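You operate a simulated robot arm through the tools that you are given. There is no shell and no other tool.

You run a simulated robot arm. Do the job below in one go: nothing can be reset, and whatever is moved stays where it is left.

JOB
Fit the pipes as the pipe card says and run the green pump till it shows 50 ML.
Fine: pipes in before it is switched on, switched off at the end, third pipe unmoved, nothing dropped, broken or left on.

It is judged by the outcome, as a careful person would: the job done as asked, and still so three seconds after it is handed in. It fails if anything else is knocked over, pushed out of place, dropped, spilled or broken.

ROBOT AND FRAMES
A 6-joint arm with a three-finger gripper, fixed in place. Base frame: the origin is on the floor under the middle of its stand, x ahead of it, y to its left, z up; the work surface is at about z = 85. Readings come in cm, rad, newtons and seconds.
It reaches about 121.3 cm from its shoulder. Its first joint turns from -2.897 to 2.897 rad. Payload 4.89 kg.
The TCP is the grasp point between the finger pads, 3 cm short of the fingertips. In the tool frame z runs along the fingers and y along their closing line. The gripper opens to 16.4 cm; its body begins 12.5 cm behind the TCP.
Orientation is that of the tool frame in the base frame, as a unit quaternion [x, y, z, w]. With the fingers straight down and closing along the base's y, the tool's x points along the base's -x, its y along +y and its z along -z.

CONTROLS
- The arm moves only by the tool play_rows. Its argument "moves" is a list of rows, each an object of numbers (a shift or turn left out is 0, a gripper value left out holds the last): "dx", "dy", "dz": the shift along the tool's x, y, z in units of 30 mm (1.0 is 30 mm); "wx", "wy", "wz": the turn, a rotation vector about the tool's x, y, z in units of 5 degrees (1.0 is 5 degrees). In form: [{"dx": .., "dy": .., "dz": .., "wx": .., "wy": .., "wz": ..}, ...]. A call has 1 to 20 rows; each row shifts and turns the commanded pose from where the row before left it, along the tool's axes as they then stand. "claw" is the closure in counts, from 0 (fully open) to 255 (shut), set as the call begins (left out, the last holds). A call with a number of a shift or a turn outside -1 to 1 is refused whole. Rows are played at 5 a second. More than 5 cm and 0.15 rad between two rows, or a gripper value outside its range, and nothing of the call is played. Where a pose cannot be reached the arm comes as near as it can. A force on the tool above 40 N (or 10 N above the force at the start of the call, whichever is more), or a blocked arm, ends the call early, and 0.2 s more pass. The fingers move at their own pace (about 10.8 cm/s each) and stop on an object; they squeeze with about 35 N. The grip force told is the motor's: it shows also when the fingers shut on nothing. Time passes only in rows, and 0.2 s behind the last, so rows that do not move let the fingers close. It gives the time, the measured TCP pose, the force on the tool (base axes), the opening and the grip force at its end, in the units of the frame above (readings bear some noise), with the torque about the TCP (base axes, N m) and any sound that the robot's microphone picked up.
- Cameras (640 x 400 px; columns grow to the right, rows downward): "scene" is fixed at [4.97, -64.95, 142.74]; the picture's right is [0.67, -0.74, 0.00], its down [-0.25, -0.23, -0.94] and it looks along [0.69, 0.63, -0.34] (base axes); focal length 349 px, centre (320, 200). "wrist" rides on the gripper at [7.6, -0.2, -15.2] in the tool frame; the picture's right is [0.02, 1.00, 0.00], its down [-0.88, 0.02, -0.47] and it looks along [-0.47, 0.01, 0.88] (tool axes); focal length 247 px, centre (320, 200). There is no depth. A picture from a camera that has moved, and an enlarged one, comes with that camera's place and axes in the base frame and with its lens.
- camera(camera): a new picture of that camera. It takes no simulated time.
- raise_lower(by): moves the trunk up (or, below 0, down) by that many cm; the arm rides with it, the base frame stays. It gives what a move gives, with no picture.
- inspect(camera, box): a new picture of the part [left, top, right, bottom] of that camera's present view, enlarged. It takes no simulated time.
- hand_in(): hands the job in; it is judged then, once.

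Nothing tells you positions but the pictures and the camera data. Unless the task says otherwise, let go and move clear before handing in.

The tools are called by a JSON object that holds its "op" and its "data". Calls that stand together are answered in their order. play_rows: Moves the arm, as the interface text tells. Its arguments: {"type":"object","properties":{"moves":{"type":"array","items":{"type":"object","properties":{"dx":{"type":"number"},"dy":{"type":"number"},"dz":{"type":"number"},"wx":{"type":"number"},"wy":{"type":"number"},"wz":{"type":"number"}}}},"claw":{"type":"number"}},"required":["moves"]} The other tools are called the same way: raise_lower (by) moves the trunk up or down; camera (camera) takes a picture; inspect (camera, box) takes an enlarged picture of a part of a camera's view; hand_in () hands the job in.

At the start:

```text
t: 0.0
tcp_pos: [66.36, 5.92, 112.75]
tool_rot: [0.001, 1.0, 0.0, 0.0]
ft_force: [0.2, -0.2, -0.7]
wrist_torque: [0.01, 0.01, 0.02]
gripper_width: 16.4
gripper_force: 0.1
trunk travel left (down, up): [-17.5, 21.5]
```

scene: 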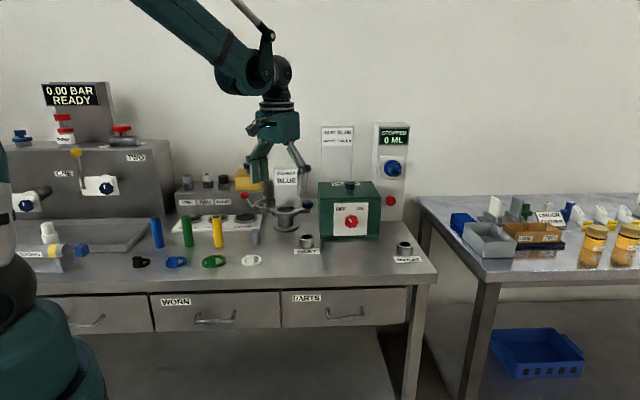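
wrist: 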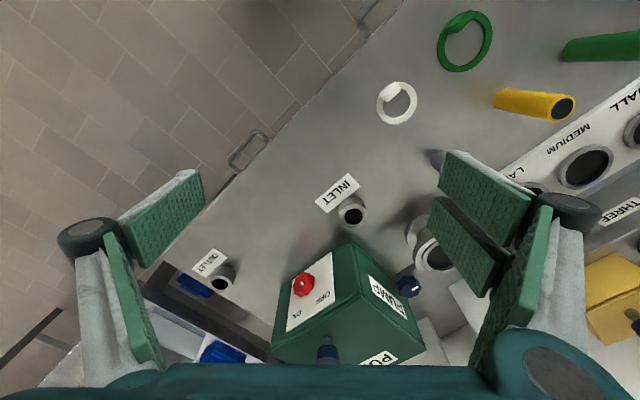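

I see a bench with three standing pipes (blue, green, yellow), a green pump box with a red knob, inlet and outlet sockets, and cards behind. I'll enlarge the pictures to read the card first.

{"op": "inspect", "data": {"camera": "scene", "box": [300, 110, 440, 280]}}

{"op": "inspect", "data": {"camera": "scene", "box": [120, 150, 320, 280]}}

{"op": "inspect", "data": {"camera": "scene", "box": [310, 115, 420, 165]}}

{"op": "inspect", "data": {"camera": "scene", "box": [0, 70, 180, 280]}}

```text
2.35 times, centred on (370, 195) of scene
camera zoom: at [4.97, -64.95, 142.74], right [0.67, -0.74, 0.0], down [-0.25, -0.23, -0.94], along [0.69, 0.63, -0.34], focal length 821 px, centre (202, 212)
```

zoom: 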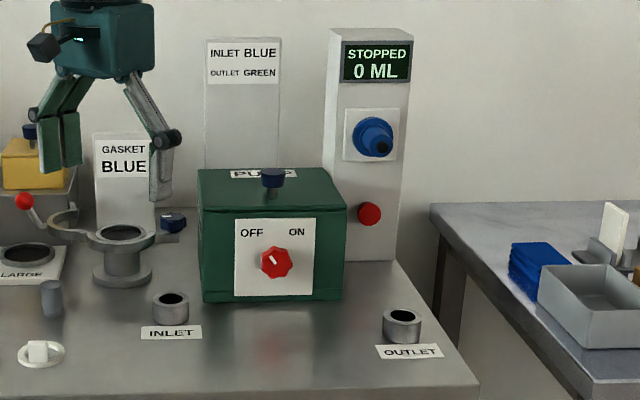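

```text
3.08 times, centred on (220, 215) of scene
camera zoom: at [4.97, -64.95, 142.74], right [0.67, -0.74, 0.0], down [-0.25, -0.23, -0.94], along [0.69, 0.63, -0.34], focal length 1074 px, centre (628, 154)
```

zoom: 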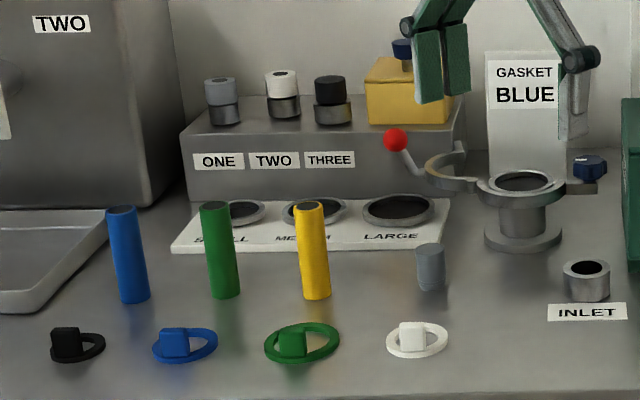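

```text
5.82 times, centred on (365, 140) of scene
camera zoom: at [4.97, -64.95, 142.74], right [0.67, -0.74, 0.0], down [-0.25, -0.23, -0.94], along [0.69, 0.63, -0.34], focal length 2030 px, centre (58, 549)
```

zoom: 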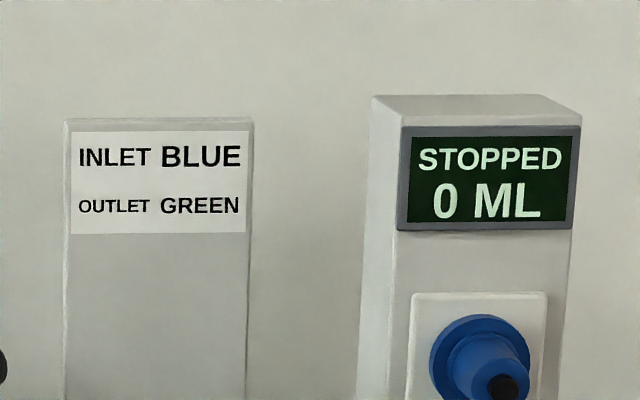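

```text
1.90 times, centred on (90, 175) of scene
camera zoom: at [4.97, -64.95, 142.74], right [0.67, -0.74, 0.0], down [-0.25, -0.23, -0.94], along [0.69, 0.63, -0.34], focal length 665 px, centre (758, 248)
```

zoom: 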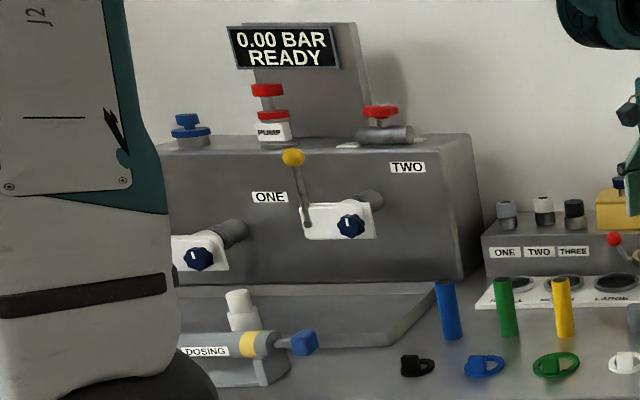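

The card reads INLET BLUE, OUTLET GREEN, so the yellow pipe stays put. I'll look closer at the pump knob, the tower and the gripper's fingers.

{"op": "inspect", "data": {"camera": "scene", "box": [310, 170, 420, 240]}}

{"op": "inspect", "data": {"camera": "scene", "box": [290, 225, 430, 275]}}

{"op": "inspect", "data": {"camera": "wrist", "box": [180, 170, 480, 400]}}

{"op": "inspect", "data": {"camera": "wrist", "box": [380, 0, 640, 180]}}

{"op": "inspect", "data": {"camera": "scene", "box": [220, 40, 340, 210]}}

```text
5.71 times, centred on (365, 205) of scene
camera zoom: at [4.97, -64.95, 142.74], right [0.67, -0.74, 0.0], down [-0.25, -0.23, -0.94], along [0.69, 0.63, -0.34], focal length 1994 px, centre (63, 171)
```

zoom: 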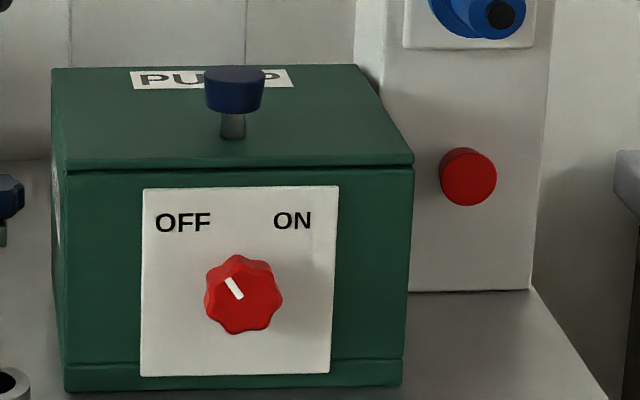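

```text
4.57 times, centred on (360, 250) of scene
camera zoom: at [4.97, -64.95, 142.74], right [0.67, -0.74, 0.0], down [-0.25, -0.23, -0.94], along [0.69, 0.63, -0.34], focal length 1595 px, centre (137, -29)
```

zoom: 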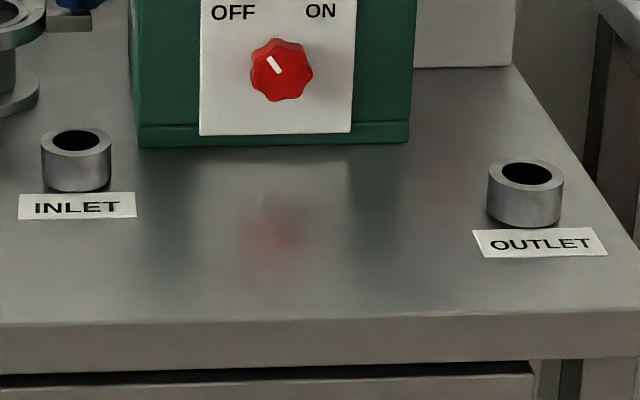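

```text
1.74 times, centred on (330, 285) of wrist
camera zoom: at [58.71, 5.87, 127.97], right [-0.02, 1.0, 0.0], down [0.88, 0.02, 0.47], along [0.47, 0.01, -0.88], focal length 430 px, centre (303, 52)
```

zoom: 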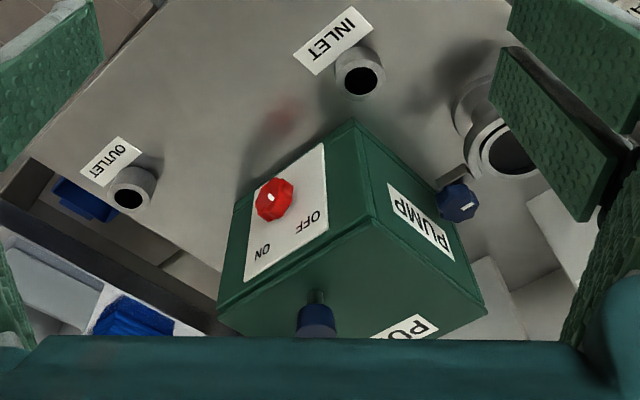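

```text
2.22 times, centred on (510, 90) of wrist
camera zoom: at [58.71, 5.87, 127.97], right [-0.02, 1.0, 0.0], down [0.88, 0.02, 0.47], along [0.47, 0.01, -0.88], focal length 549 px, centre (-102, 444)
```

zoom: 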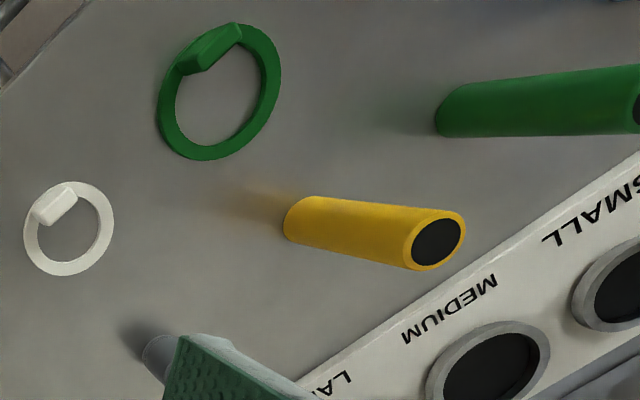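

```text
2.35 times, centred on (280, 125) of scene
camera zoom: at [4.97, -64.95, 142.74], right [0.67, -0.74, 0.0], down [-0.25, -0.23, -0.94], along [0.69, 0.63, -0.34], focal length 821 px, centre (414, 376)
```

zoom: 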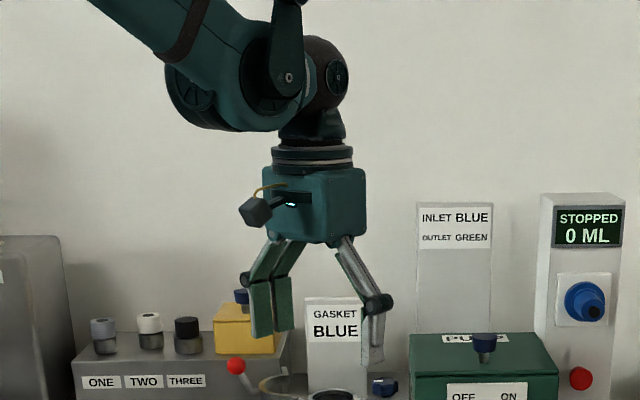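

The pump is switched by the red OFF/ON knob on its front, and it now points to OFF. I take the blue pipe to be near (49, 52), the green near (56, 44), the inlet near (84, 13) and the outlet near (102, -15). I'll move high over toward the blue pipe with the fingers partly closed, and look down.

{"op": "play_rows", "data": {"moves": [{"dx": 0.3, "dy": 0.9}, {"dx": 0.3, "dy": 0.9}, {"dx": 0.3, "dy": 0.9}, {"dx": 0.3, "dy": 0.9}, {"dx": 0.3, "dy": 0.9}, {"dx": 0.3, "dy": 0.9}, {"dx": 0.3, "dy": 0.9}, {"dx": 0.3, "dy": 0.9}, {"dx": 0.3, "dy": 0.9}, {"dx": 0.3, "dy": 0.9}, {"dx": 0.3, "dy": 0.9}, {"dx": 0.3, "dy": 0.9}, {"dx": 0.3, "dy": 0.9}, {"dx": 0.3, "dy": 0.9}, {}], "claw": 120}}

{"op": "camera", "data": {"camera": "wrist"}}

{"op": "camera", "data": {"camera": "scene"}}

```text
t: 3.2
tcp_pos: [53.92, 43.84, 112.95]
tool_rot: [0.001, 1.0, 0.0, 0.0]
ft_force: [-0.4, -0.6, -0.3]
wrist_torque: [-0.02, -0.01, 0.03]
gripper_width: 8.68
gripper_force: 0.1
trunk travel left (down, up): [-17.5, 21.5]
```

```text
taken
camera wrist: at [46.12, 43.62, 128.06], right [-0.02, 1.0, 0.0], down [0.88, 0.02, 0.47], along [0.47, 0.01, -0.88], focal length 247 px, centre (320, 200)
```

wrist: 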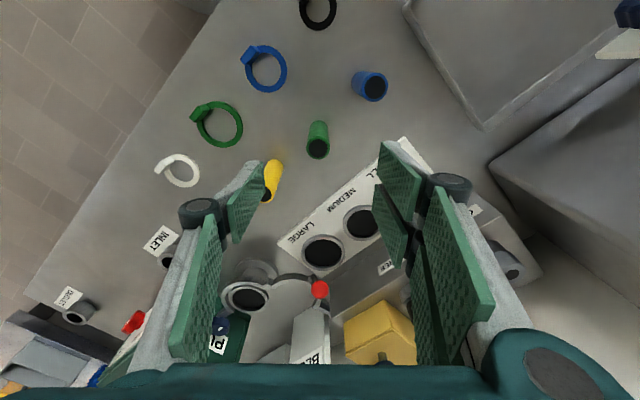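

```text
taken
```

scene: 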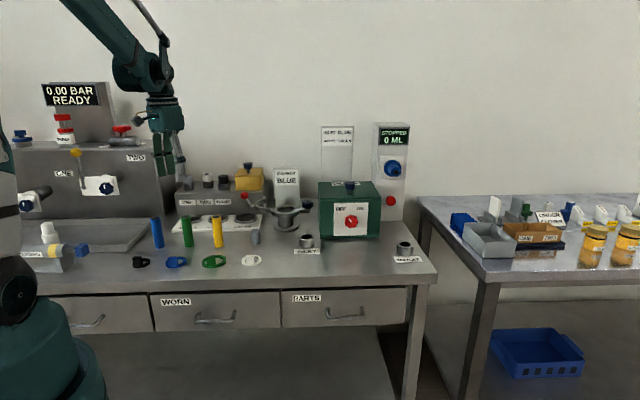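

{"op": "inspect", "data": {"camera": "wrist", "box": [220, 20, 420, 180]}}

{"op": "inspect", "data": {"camera": "scene", "box": [135, 205, 275, 275]}}

```text
2.50 times, centred on (320, 100) of wrist
camera zoom: at [46.12, 43.62, 128.06], right [-0.02, 1.0, 0.0], down [0.88, 0.02, 0.47], along [0.47, 0.01, -0.88], focal length 617 px, centre (320, 450)
```

zoom: 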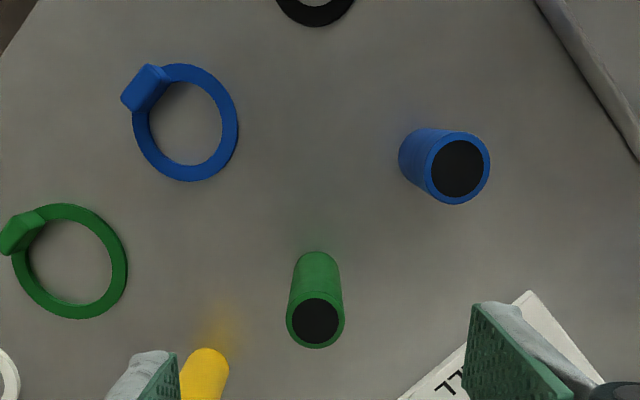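

```text
4.57 times, centred on (205, 240) of scene
camera zoom: at [4.97, -64.95, 142.74], right [0.67, -0.74, 0.0], down [-0.25, -0.23, -0.94], along [0.69, 0.63, -0.34], focal length 1595 px, centre (846, 17)
```

zoom: 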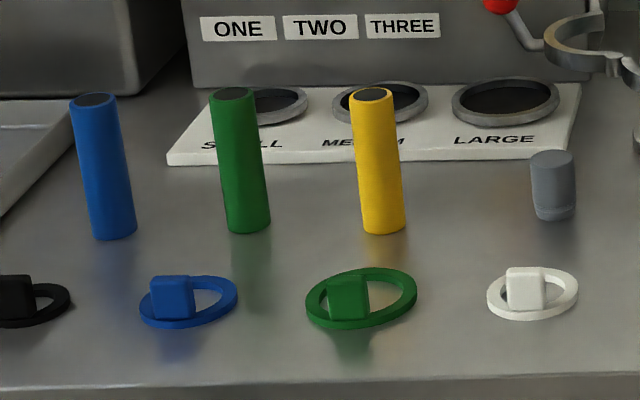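

The wrist view puts the blue pipe at about (47.9, 50.1) with its top near z = 96. I'll centre over it, come partway down and check.

{"op": "play_rows", "data": {"moves": [{"dx": 0.5, "dy": 0.52}, {"dx": 0.5, "dy": 0.52}, {"dx": 0.5, "dy": 0.52}, {"dx": 0.5, "dy": 0.52}, {"dz": 0.6}, {"dz": 0.6}, {"dz": 0.6}, {"dz": 0.6}, {"dz": 0.4}, {}]}}

{"op": "camera", "data": {"camera": "wrist"}}

{"op": "inspect", "data": {"camera": "scene", "box": [100, 150, 260, 270]}}

```text
t: 5.4
tcp_pos: [47.65, 49.96, 104.34]
tool_rot: [0.0, 1.0, 0.0, -0.001]
ft_force: [0.1, 0.1, -0.2]
wrist_torque: [-0.02, 0.0, 0.01]
gripper_width: 8.69
gripper_force: 0.0
trunk travel left (down, up): [-17.5, 21.5]
```

```text
taken
camera wrist: at [40.13, 49.84, 119.45], right [-0.02, 1.0, 0.0], down [0.88, 0.02, 0.47], along [0.47, 0.01, -0.88], focal length 247 px, centre (320, 200)
```

wrist: 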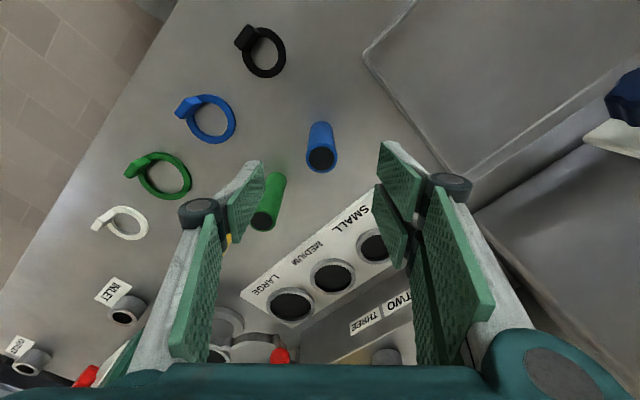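

```text
3.33 times, centred on (180, 210) of scene
camera zoom: at [4.97, -64.95, 142.74], right [0.67, -0.74, 0.0], down [-0.25, -0.23, -0.94], along [0.69, 0.63, -0.34], focal length 1163 px, centre (787, 167)
```

zoom: 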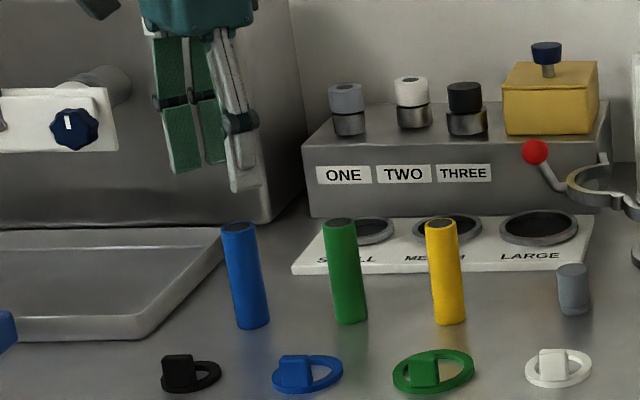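

The blue pipe is nearly centred between the pads. I'll make the small correction, go down to z = 93.5 and close on it.

{"op": "play_rows", "data": {"moves": [{"dx": -0.07, "dy": 0.05, "dz": 0.3}, {"dz": 0.5}, {"dz": 0.5}, {"dz": 0.5}, {"dz": 0.5}, {"dz": 0.5}, {"dz": 0.4}, {"dz": 0.4}, {}]}}

{"op": "camera", "data": {"camera": "wrist"}}

{"op": "inspect", "data": {"camera": "scene", "box": [100, 170, 260, 270]}}

```text
t: 7.4
tcp_pos: [47.98, 50.23, 93.52]
tool_rot: [0.0, 1.0, 0.0, 0.0]
ft_force: [-0.3, 0.2, 0.7]
wrist_torque: [-0.01, 0.02, 0.0]
gripper_width: 8.68
gripper_force: 0.0
trunk travel left (down, up): [-17.5, 21.5]
```

```text
taken
camera wrist: at [40.28, 50.04, 108.8], right [-0.02, 1.0, 0.0], down [0.88, 0.02, 0.47], along [0.47, 0.01, -0.88], focal length 247 px, centre (320, 200)
```

wrist: 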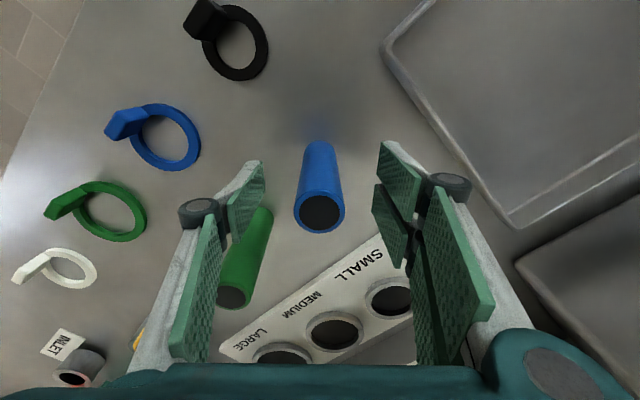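

```text
4.00 times, centred on (180, 220) of scene
camera zoom: at [4.97, -64.95, 142.74], right [0.67, -0.74, 0.0], down [-0.25, -0.23, -0.94], along [0.69, 0.63, -0.34], focal length 1396 px, centre (880, 120)
```

zoom: 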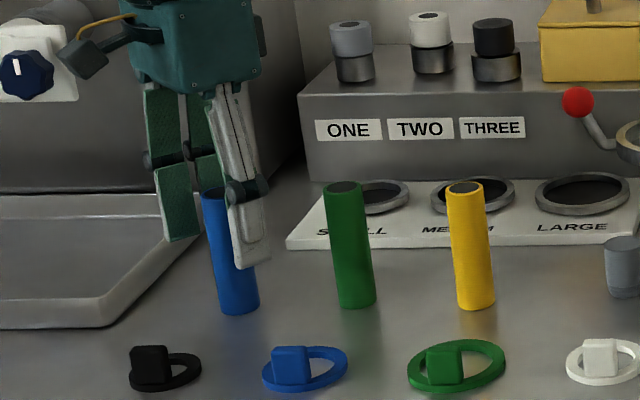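

The pads straddle the blue pipe and it is centred. I'll close the gripper now.

{"op": "play_rows", "data": {"moves": [{}, {}, {}, {}, {}], "claw": 255}}

{"op": "camera", "data": {"camera": "wrist"}}

{"op": "inspect", "data": {"camera": "scene", "box": [100, 170, 260, 270]}}

```text
t: 8.6
tcp_pos: [47.94, 50.13, 93.65]
tool_rot: [-0.001, 1.0, 0.0, 0.0]
ft_force: [-0.3, 0.1, -0.3]
wrist_torque: [-0.03, -0.01, 0.0]
gripper_width: 3.04
gripper_force: 35.4
trunk travel left (down, up): [-17.5, 21.5]
```

```text
taken
camera wrist: at [40.28, 50.04, 108.81], right [-0.02, 1.0, 0.0], down [0.88, 0.02, 0.47], along [0.47, 0.01, -0.88], focal length 247 px, centre (320, 200)
```

wrist: 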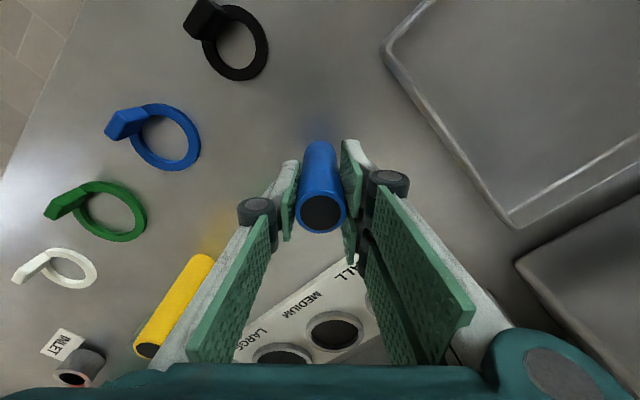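

```text
4.00 times, centred on (180, 220) of scene
camera zoom: at [4.97, -64.95, 142.74], right [0.67, -0.74, 0.0], down [-0.25, -0.23, -0.94], along [0.69, 0.63, -0.34], focal length 1396 px, centre (880, 120)
```

zoom: 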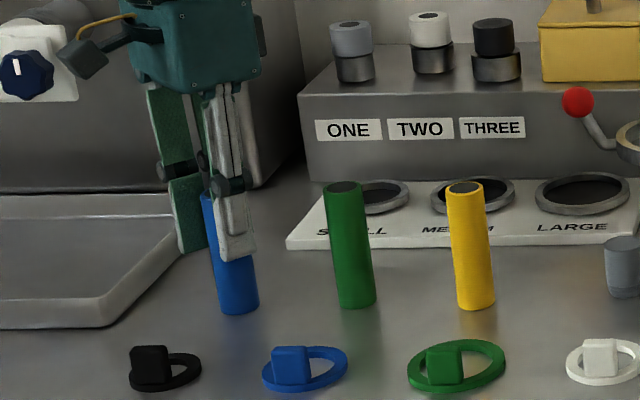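

The blue pipe is gripped at 3.04 cm. I'll lift it clear above everything and carry it toward the inlet, stopping short so I can view the socket unobstructed.

{"op": "play_rows", "data": {"moves": [{"dz": -0.3}, {"dz": -0.6}, {"dz": -0.9}, {"dz": -0.9}, {"dz": -0.9}, {"dz": -0.9}, {"dz": -0.9}, {"dz": -0.9}, {"dz": -0.5}, {}]}}

{"op": "camera", "data": {"camera": "scene"}}

```text
t: 10.8
tcp_pos: [47.83, 50.26, 114.1]
tool_rot: [0.0, 1.0, 0.0, 0.0]
ft_force: [-0.3, -0.3, -1.9]
wrist_torque: [0.02, 0.01, 0.02]
gripper_width: 3.02
gripper_force: 35.1
trunk travel left (down, up): [-17.5, 21.5]
```

```text
taken
```

scene: 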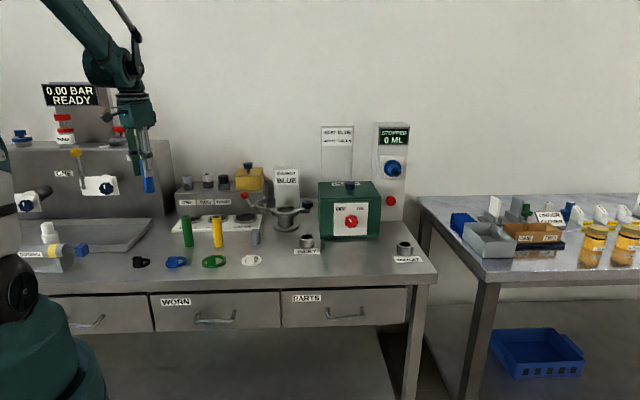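

The blue pipe is lifted clear, about 1.5 N heavier on the tool. Next I carry it across, high, to a spot short of the inlet.

{"op": "play_rows", "data": {"moves": [{"dx": -0.3, "dy": -0.4}, {"dx": -0.6, "dy": -0.8}, {"dx": -0.66, "dy": -0.9}, {"dx": -0.66, "dy": -0.9}, {"dx": -0.66, "dy": -0.9}, {"dx": -0.66, "dy": -0.9}, {"dx": -0.66, "dy": -0.9}, {"dx": -0.66, "dy": -0.9}, {"dx": -0.66, "dy": -0.9}, {"dx": -0.66, "dy": -0.9}, {"dx": -0.66, "dy": -0.9}, {"dx": -0.66, "dy": -0.9}, {"dx": -0.66, "dy": -0.9}, {"dx": -0.66, "dy": -0.9}, {"dx": -0.6, "dy": -0.6}, {}]}}

{"op": "camera", "data": {"camera": "wrist"}}

{"op": "camera", "data": {"camera": "scene"}}

```text
t: 14.2
tcp_pos: [76.19, 12.51, 114.01]
tool_rot: [0.0, 1.0, 0.0, 0.001]
ft_force: [-0.2, 0.4, -1.6]
wrist_torque: [-0.01, 0.06, 0.03]
gripper_width: 3.05
gripper_force: 34.9
trunk travel left (down, up): [-17.5, 21.5]
```

```text
taken
camera wrist: at [68.61, 12.27, 129.19], right [-0.02, 1.0, 0.0], down [0.88, 0.02, 0.47], along [0.47, 0.01, -0.88], focal length 247 px, centre (320, 200)
```

wrist: 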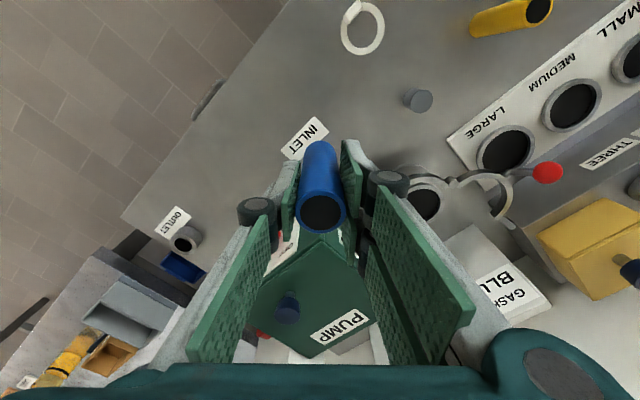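

```text
taken
```

scene: 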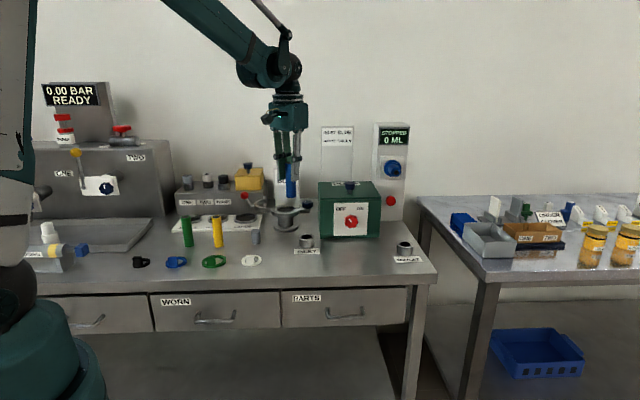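

The held pipe hides the inlet from here, so I'll slide sideways and measure the inlet exactly.

{"op": "play_rows", "data": {"moves": [{"dy": 0.5}, {"dy": 0.9}, {"dy": 0.9}, {"dy": 0.9}, {"dy": 0.8}, {}]}}

{"op": "camera", "data": {"camera": "wrist"}}

{"op": "inspect", "data": {"camera": "wrist", "box": [170, 110, 330, 240]}}

```text
t: 15.6
tcp_pos: [76.03, 24.51, 113.88]
tool_rot: [0.001, 1.0, 0.0, 0.0]
ft_force: [-1.0, -0.2, -0.8]
wrist_torque: [-0.02, -0.02, 0.01]
gripper_width: 3.03
gripper_force: 35.1
trunk travel left (down, up): [-17.5, 21.5]
```

```text
taken
camera wrist: at [68.43, 24.32, 129.05], right [-0.02, 1.0, 0.0], down [0.88, 0.02, 0.47], along [0.47, 0.01, -0.88], focal length 247 px, centre (320, 200)
```

wrist: 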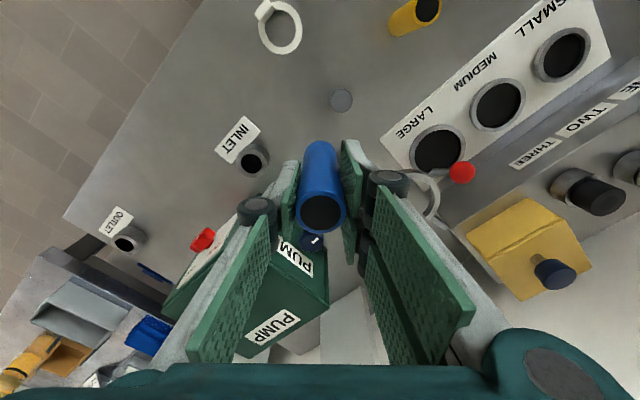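

```text
3.08 times, centred on (250, 175) of wrist
camera zoom: at [68.43, 24.32, 129.05], right [-0.02, 1.0, 0.0], down [0.88, 0.02, 0.47], along [0.47, 0.01, -0.88], focal length 760 px, centre (535, 277)
```

zoom: 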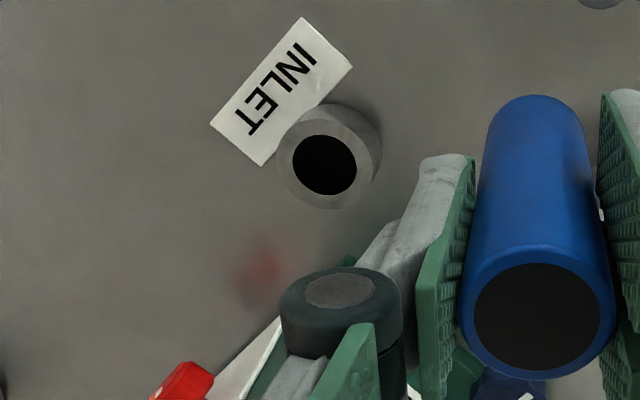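

The inlet hole is at about (83.3, 12.7), 3.5 cm wide against the 3.04 cm pipe. I'll move over it and lower until the pipe's bottom is just above the socket.

{"op": "play_rows", "data": {"moves": [{"dx": -0.4, "dy": -0.65}, {"dx": -0.5, "dy": -0.8}, {"dx": -0.5, "dy": -0.8}, {"dx": -0.5, "dy": -0.8}, {"dx": -0.53, "dy": -0.9}, {"dz": 0.5}, {"dz": 0.8}, {"dz": 0.8}, {"dz": 0.8}, {"dz": 0.8}, {"dz": 0.7}, {"dz": 0.5}, {}]}}

{"op": "camera", "data": {"camera": "wrist"}}

{"op": "inspect", "data": {"camera": "scene", "box": [260, 190, 360, 260]}}

{"op": "inspect", "data": {"camera": "wrist", "box": [260, 90, 380, 240]}}

```text
t: 18.4
tcp_pos: [83.32, 12.56, 99.31]
tool_rot: [0.001, 1.0, 0.001, 0.0]
ft_force: [0.1, -0.1, -0.9]
wrist_torque: [-0.04, 0.05, 0.04]
gripper_width: 3.03
gripper_force: 35.5
trunk travel left (down, up): [-17.5, 21.5]
```

```text
taken
camera wrist: at [75.77, 12.4, 114.39], right [-0.02, 1.0, 0.0], down [0.88, 0.02, 0.47], along [0.47, 0.01, -0.88], focal length 247 px, centre (320, 200)
```

wrist: 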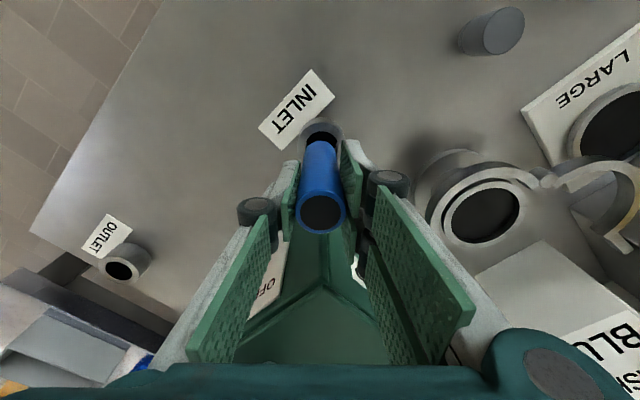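

```text
5.71 times, centred on (310, 225) of scene
camera zoom: at [4.97, -64.95, 142.74], right [0.67, -0.74, 0.0], down [-0.25, -0.23, -0.94], along [0.69, 0.63, -0.34], focal length 1994 px, centre (377, 57)
```

zoom: 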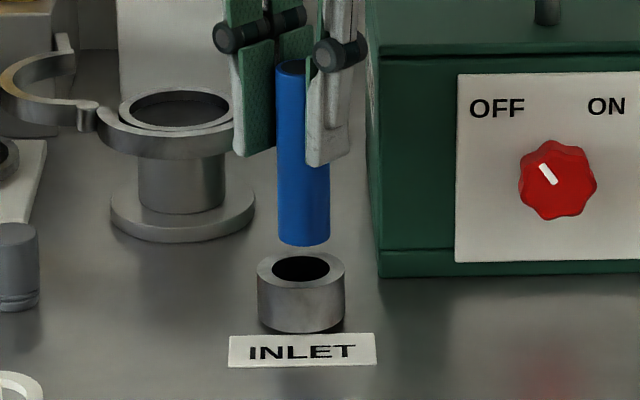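

```text
2.67 times, centred on (320, 165) of wrist
camera zoom: at [75.77, 12.4, 114.39], right [-0.02, 1.0, 0.0], down [0.88, 0.02, 0.47], along [0.47, 0.01, -0.88], focal length 659 px, centre (320, 293)
```

zoom: 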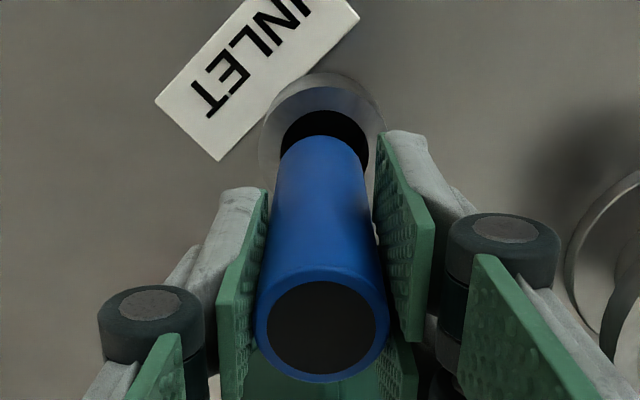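

The pipe is just above the socket and looks very slightly to the right of the hole in the scene view. I'll zoom in to measure the offset before inserting.

{"op": "inspect", "data": {"camera": "scene", "box": [290, 195, 330, 255]}}

{"op": "inspect", "data": {"camera": "wrist", "box": [290, 105, 350, 175]}}

```text
6.67 times, centred on (310, 225) of scene
camera zoom: at [4.97, -64.95, 142.74], right [0.67, -0.74, 0.0], down [-0.25, -0.23, -0.94], along [0.69, 0.63, -0.34], focal length 2326 px, centre (387, 33)
```

zoom: 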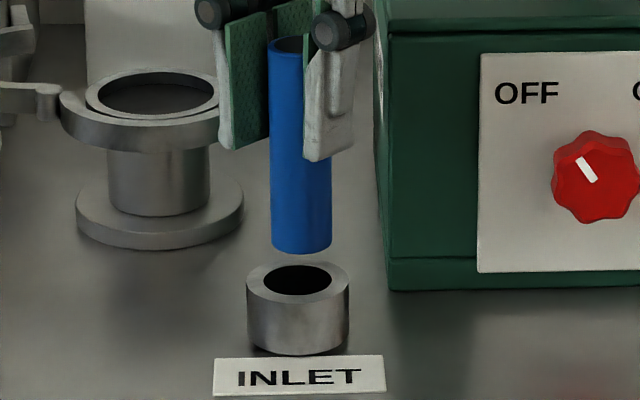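

```text
5.71 times, centred on (320, 140) of wrist
camera zoom: at [75.77, 12.4, 114.39], right [-0.02, 1.0, 0.0], down [0.88, 0.02, 0.47], along [0.47, 0.01, -0.88], focal length 1411 px, centre (320, 543)
```

zoom: 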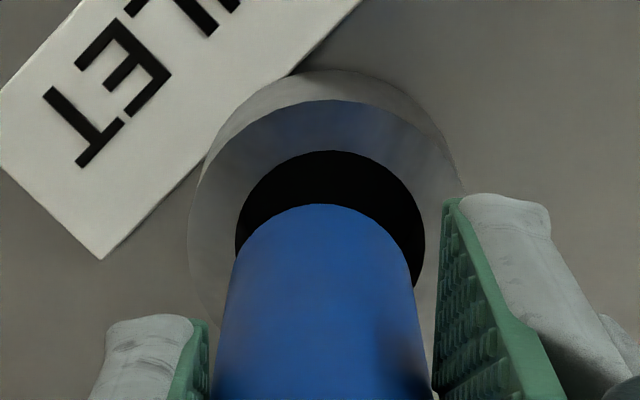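

The pipe is about 1.5 mm off the hole centre toward -y. I'll correct that and lower gently into the socket.

{"op": "play_rows", "data": {"moves": [{"dx": 0.027, "dy": 0.05}, {}, {"dz": 0.2}, {"dz": 0.2}, {"dz": 0.2}, {"dz": 0.2}, {"dz": 0.15}, {"dz": 0.15}, {"dz": 0.15}, {}]}}

{"op": "inspect", "data": {"camera": "scene", "box": [290, 195, 330, 255]}}

{"op": "inspect", "data": {"camera": "wrist", "box": [260, 90, 380, 240]}}

```text
t: 20.6
tcp_pos: [83.52, 12.67, 95.46]
tool_rot: [0.0, 1.0, 0.0, -0.001]
ft_force: [-0.3, -2.0, -0.3]
wrist_torque: [-0.1, 0.08, -0.03]
gripper_width: 3.04
gripper_force: 34.6
trunk travel left (down, up): [-17.5, 21.5]
```

```text
6.67 times, centred on (310, 225) of scene
camera zoom: at [4.97, -64.95, 142.74], right [0.67, -0.74, 0.0], down [-0.25, -0.23, -0.94], along [0.69, 0.63, -0.34], focal length 2326 px, centre (387, 33)
```

zoom: 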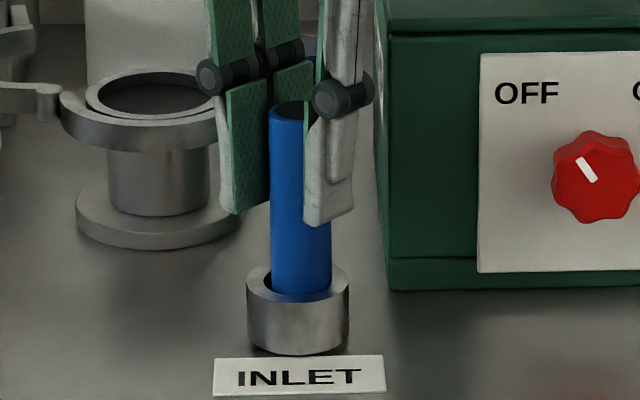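

```text
2.67 times, centred on (320, 165) of wrist
camera zoom: at [75.89, 12.57, 110.71], right [-0.02, 1.0, 0.0], down [0.88, 0.02, 0.47], along [0.47, 0.01, -0.88], focal length 659 px, centre (320, 293)
```

zoom: 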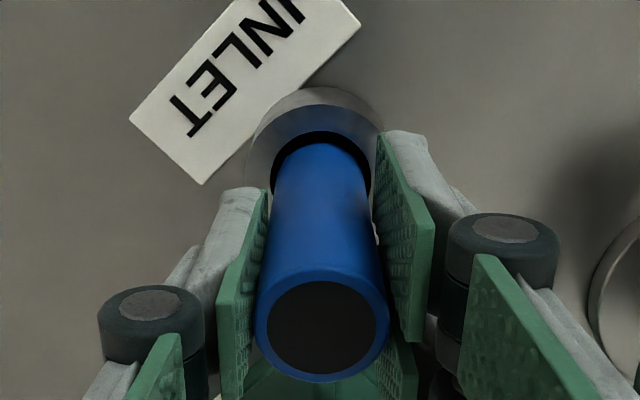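

The pipe has entered the hole with only about 2 N on the tool. I'll lower it the rest of the way in small steps.

{"op": "play_rows", "data": {"moves": [{"dz": 0.1}, {"dz": 0.1}, {"dz": 0.1}, {"dz": 0.1}, {"dz": 0.08}, {}]}}

{"op": "inspect", "data": {"camera": "scene", "box": [290, 195, 330, 255]}}

{"op": "inspect", "data": {"camera": "wrist", "box": [260, 90, 380, 240]}}

```text
t: 22.0
tcp_pos: [83.35, 12.72, 94.12]
tool_rot: [0.0, 1.0, 0.0, 0.0]
ft_force: [0.2, 0.6, -0.3]
wrist_torque: [-0.03, 0.01, 0.0]
gripper_width: 3.02
gripper_force: 35.0
trunk travel left (down, up): [-17.5, 21.5]
```

```text
6.67 times, centred on (310, 225) of scene
camera zoom: at [4.97, -64.95, 142.74], right [0.67, -0.74, 0.0], down [-0.25, -0.23, -0.94], along [0.69, 0.63, -0.34], focal length 2326 px, centre (387, 33)
```

zoom: 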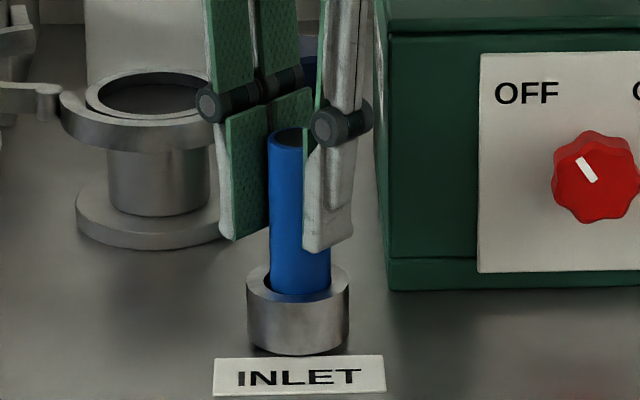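

```text
2.67 times, centred on (320, 165) of wrist
camera zoom: at [75.8, 12.55, 109.26], right [-0.02, 1.0, 0.0], down [0.88, 0.02, 0.47], along [0.47, 0.01, -0.88], focal length 659 px, centre (320, 293)
```

zoom: 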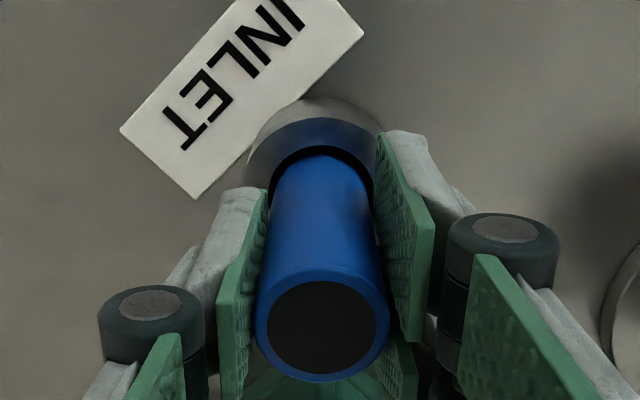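

{"op": "play_rows", "data": {"moves": [{"dz": 0.05}, {"dz": 0.05}, {}, {}]}}

```text
t: 23.0
tcp_pos: [83.35, 12.64, 93.87]
tool_rot: [-0.001, 1.0, -0.001, 0.0]
ft_force: [7.8, -3.7, 27.8]
wrist_torque: [-0.1, -0.46, -0.03]
gripper_width: 3.02
gripper_force: 35.2
trunk travel left (down, up): [-17.5, 21.5]
```

The pipe has bottomed out in the inlet socket. I'll ease the pressure slightly, then open the fingers.

{"op": "play_rows", "data": {"moves": [{"dz": -0.07}, {}, {}]}}

{"op": "play_rows", "data": {"moves": [{}, {}, {}, {}], "claw": 140}}

{"op": "inspect", "data": {"camera": "scene", "box": [290, 195, 330, 255]}}

{"op": "camera", "data": {"camera": "wrist"}}

```text
t: 23.8
tcp_pos: [83.48, 12.86, 94.0]
tool_rot: [0.0, 1.0, 0.0, 0.0]
ft_force: [-0.6, -0.5, -1.1]
wrist_torque: [-0.01, -0.01, -0.01]
gripper_width: 3.04
gripper_force: 34.7
trunk travel left (down, up): [-17.5, 21.5]
```

```text
t: 24.8
tcp_pos: [83.56, 12.71, 93.97]
tool_rot: [0.0, 1.0, 0.0, 0.0]
ft_force: [0.5, 0.0, -1.1]
wrist_torque: [-0.03, -0.04, -0.01]
gripper_width: 7.39
gripper_force: 0.0
trunk travel left (down, up): [-17.5, 21.5]
```

```text
6.67 times, centred on (310, 225) of scene
camera zoom: at [4.97, -64.95, 142.74], right [0.67, -0.74, 0.0], down [-0.25, -0.23, -0.94], along [0.69, 0.63, -0.34], focal length 2326 px, centre (387, 33)
```

zoom: 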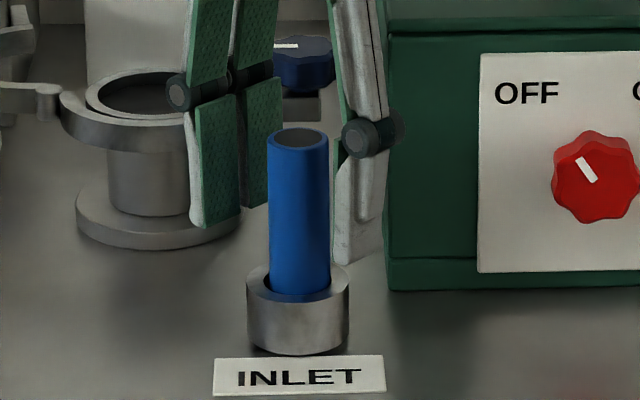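

```text
taken
camera wrist: at [75.8, 12.61, 109.15], right [-0.02, 1.0, 0.0], down [0.88, 0.02, 0.47], along [0.47, 0.01, -0.88], focal length 247 px, centre (320, 200)
```

wrist: 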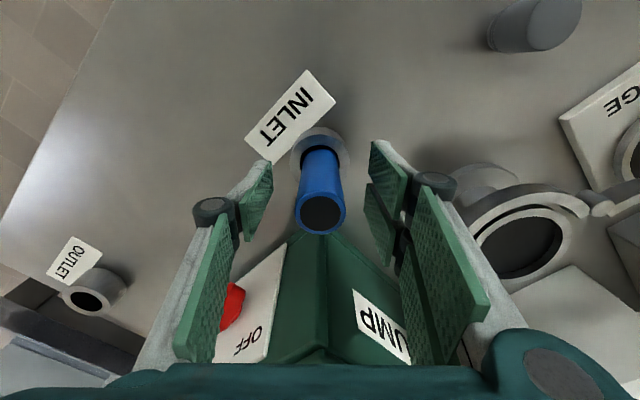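

The blue pipe stands in the inlet and the fingers are clear of it. I'll rise straight up and travel high to the green pipe.

{"op": "play_rows", "data": {"moves": [{"dz": -0.3}, {"dz": -0.6}, {"dz": -0.9}, {"dz": -0.9}, {"dz": -0.9}, {"dz": -0.9}, {"dz": -0.9}, {"dz": -0.9}, {}]}}

{"op": "play_rows", "data": {"moves": [{"dx": 0.4, "dy": 0.44}, {"dx": 0.7, "dy": 0.77}, {"dx": 0.78, "dy": 0.86}, {"dx": 0.78, "dy": 0.86}, {"dx": 0.78, "dy": 0.86}, {"dx": 0.78, "dy": 0.86}, {"dx": 0.78, "dy": 0.86}, {"dx": 0.78, "dy": 0.86}, {"dx": 0.78, "dy": 0.86}, {"dx": 0.78, "dy": 0.86}, {"dx": 0.78, "dy": 0.86}, {"dx": 0.78, "dy": 0.86}, {"dx": 0.45, "dy": 0.47}, {}], "claw": 120}}

{"op": "camera", "data": {"camera": "wrist"}}

{"op": "camera", "data": {"camera": "scene"}}

```text
t: 26.8
tcp_pos: [83.23, 12.84, 113.03]
tool_rot: [-0.001, 1.0, 0.0, 0.0]
ft_force: [-0.3, -0.1, -0.6]
wrist_torque: [0.02, -0.09, 0.01]
gripper_width: 7.4
gripper_force: 0.0
trunk travel left (down, up): [-17.5, 21.5]
```

```text
t: 29.8
tcp_pos: [55.57, 43.56, 112.99]
tool_rot: [0.0, 1.0, 0.0, 0.0]
ft_force: [0.0, -0.5, 0.7]
wrist_torque: [-0.01, -0.04, -0.03]
gripper_width: 8.68
gripper_force: 0.1
trunk travel left (down, up): [-17.5, 21.5]
```

```text
taken
camera wrist: at [47.8, 43.4, 128.12], right [-0.02, 1.0, 0.0], down [0.88, 0.02, 0.47], along [0.47, 0.01, -0.88], focal length 247 px, centre (320, 200)
```

wrist: 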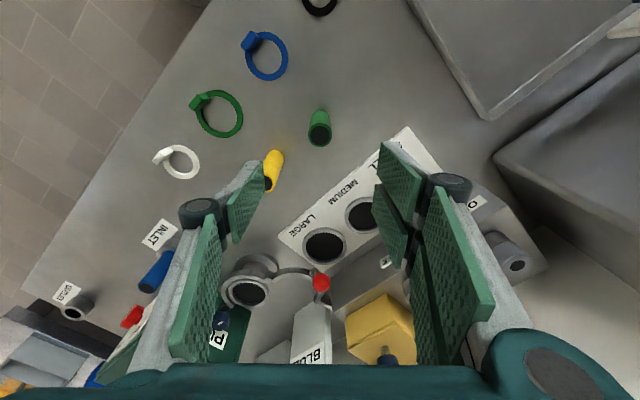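

```text
taken
```

scene: 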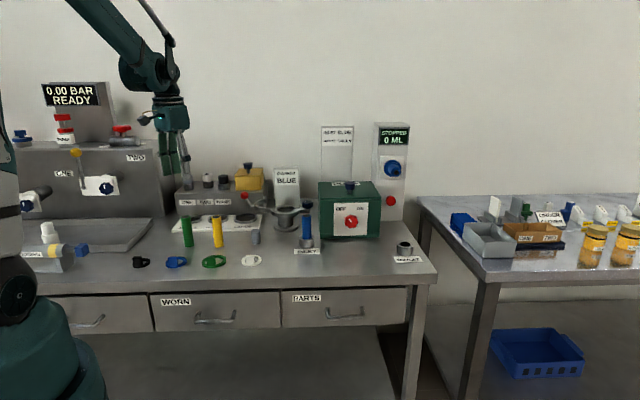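

The green pipe is centred below at about (55.4, 43.55). I'll descend partway and check again.

{"op": "play_rows", "data": {"moves": [{"dz": 0.5}, {"dz": 0.7}, {"dz": 0.7}, {"dz": 0.7}, {"dz": 0.5}, {}]}}

{"op": "inspect", "data": {"camera": "wrist", "box": [220, 90, 420, 250]}}

{"op": "inspect", "data": {"camera": "scene", "box": [130, 150, 290, 270]}}

```text
t: 31.2
tcp_pos: [55.48, 43.56, 103.61]
tool_rot: [0.001, 1.0, 0.0, 0.0]
ft_force: [-1.1, 0.0, -0.1]
wrist_torque: [-0.02, 0.01, -0.02]
gripper_width: 8.66
gripper_force: 0.0
trunk travel left (down, up): [-17.5, 21.5]
```

```text
2.50 times, centred on (320, 170) of wrist
camera zoom: at [47.74, 43.43, 118.84], right [-0.02, 1.0, 0.0], down [0.88, 0.02, 0.47], along [0.47, 0.01, -0.88], focal length 617 px, centre (320, 275)
```

zoom: 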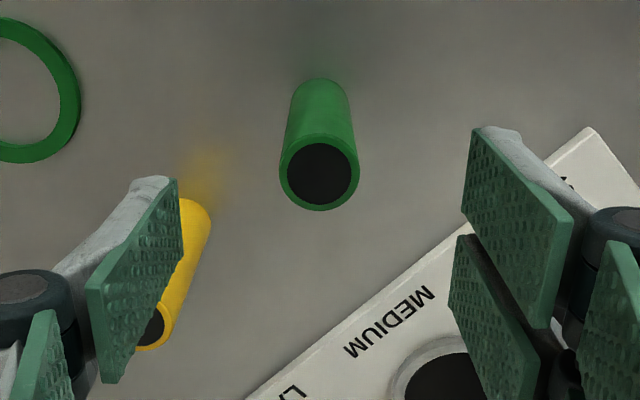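

```text
3.33 times, centred on (210, 210) of scene
camera zoom: at [4.97, -64.95, 142.74], right [0.67, -0.74, 0.0], down [-0.25, -0.23, -0.94], along [0.69, 0.63, -0.34], focal length 1163 px, centre (687, 167)
```

zoom: 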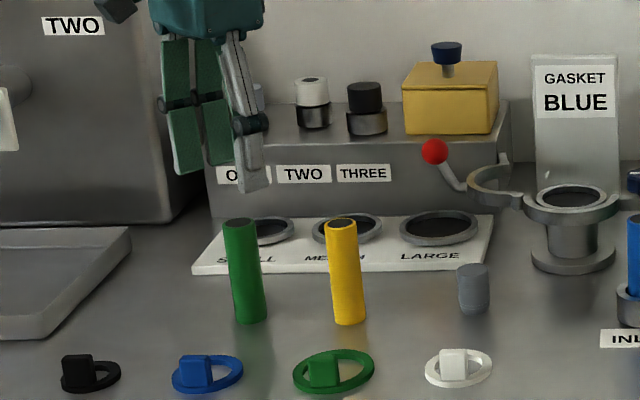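

The green pipe is centred, and the left finger clears the yellow pipe by about 3.5 cm. I'll descend to grip height.

{"op": "play_rows", "data": {"moves": [{"dz": 0.3}, {"dz": 0.5}, {"dz": 0.5}, {"dz": 0.5}, {"dz": 0.5}, {"dz": 0.5}, {"dz": 0.36}, {"dz": 0.2}, {}]}}

{"op": "camera", "data": {"camera": "wrist"}}

{"op": "inspect", "data": {"camera": "scene", "box": [130, 170, 290, 270]}}

```text
t: 33.2
tcp_pos: [55.53, 43.51, 93.32]
tool_rot: [0.001, 1.0, 0.0, 0.0]
ft_force: [0.2, -1.2, 0.6]
wrist_torque: [0.0, 0.04, 0.04]
gripper_width: 8.65
gripper_force: 0.1
trunk travel left (down, up): [-17.5, 21.5]
```

```text
taken
camera wrist: at [47.75, 43.45, 108.59], right [-0.02, 1.0, 0.0], down [0.88, 0.02, 0.47], along [0.47, 0.01, -0.88], focal length 247 px, centre (320, 200)
```

wrist: 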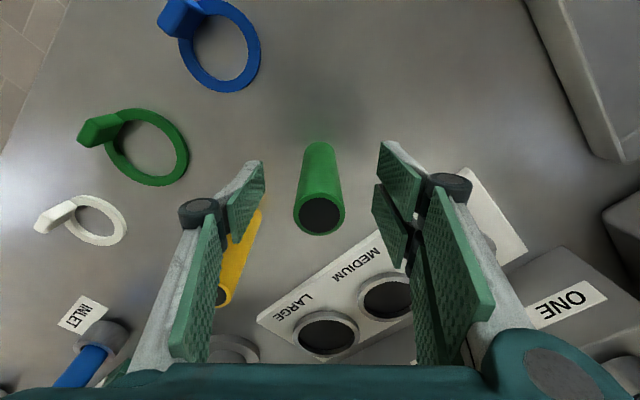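

```text
4.00 times, centred on (210, 220) of scene
camera zoom: at [4.97, -64.95, 142.74], right [0.67, -0.74, 0.0], down [-0.25, -0.23, -0.94], along [0.69, 0.63, -0.34], focal length 1396 px, centre (760, 120)
```

zoom: 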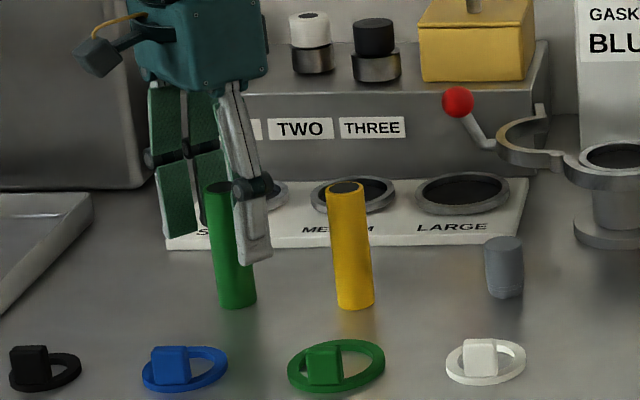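

Both pads are placed around the green pipe and clear of the yellow one. I'll close, then lift straight up.

{"op": "play_rows", "data": {"moves": [{}, {}, {}, {}, {}], "claw": 255}}

{"op": "play_rows", "data": {"moves": [{"dz": -0.3}, {"dz": -0.6}, {"dz": -0.9}, {"dz": -0.9}, {"dz": -0.9}, {"dz": -0.9}, {"dz": -0.9}, {"dz": -0.9}, {"dz": -0.6}, {}]}}

{"op": "camera", "data": {"camera": "scene"}}

{"op": "camera", "data": {"camera": "wrist"}}

```text
t: 34.4
tcp_pos: [55.39, 43.65, 93.43]
tool_rot: [0.0, 1.0, 0.0, 0.0]
ft_force: [-0.2, -0.1, -0.3]
wrist_torque: [0.01, -0.02, 0.02]
gripper_width: 3.05
gripper_force: 35.1
trunk travel left (down, up): [-17.5, 21.5]
```

```text
t: 36.6
tcp_pos: [55.4, 43.7, 114.21]
tool_rot: [0.0, 1.0, 0.0, 0.0]
ft_force: [-1.0, 0.2, -1.0]
wrist_torque: [0.03, -0.02, 0.02]
gripper_width: 3.06
gripper_force: 34.9
trunk travel left (down, up): [-17.5, 21.5]
```

```text
taken
```

scene: 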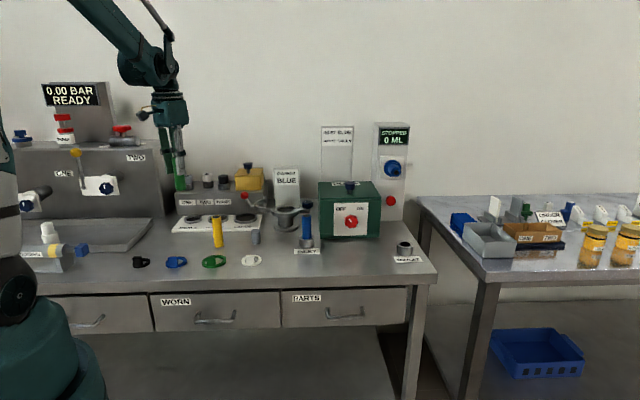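

```text
taken
camera wrist: at [47.75, 43.45, 129.53], right [-0.02, 1.0, 0.0], down [0.88, 0.02, 0.47], along [0.47, 0.01, -0.88], focal length 247 px, centre (320, 200)
```

wrist: 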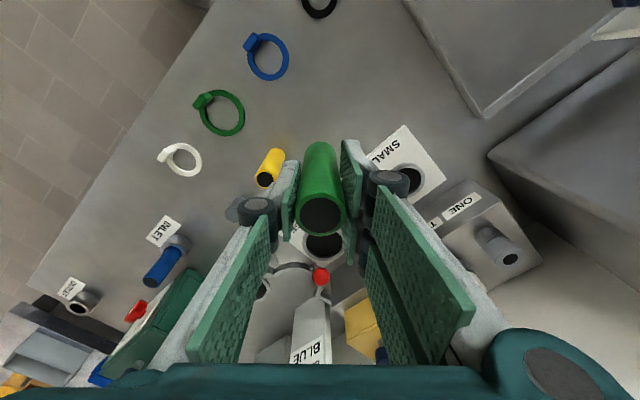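

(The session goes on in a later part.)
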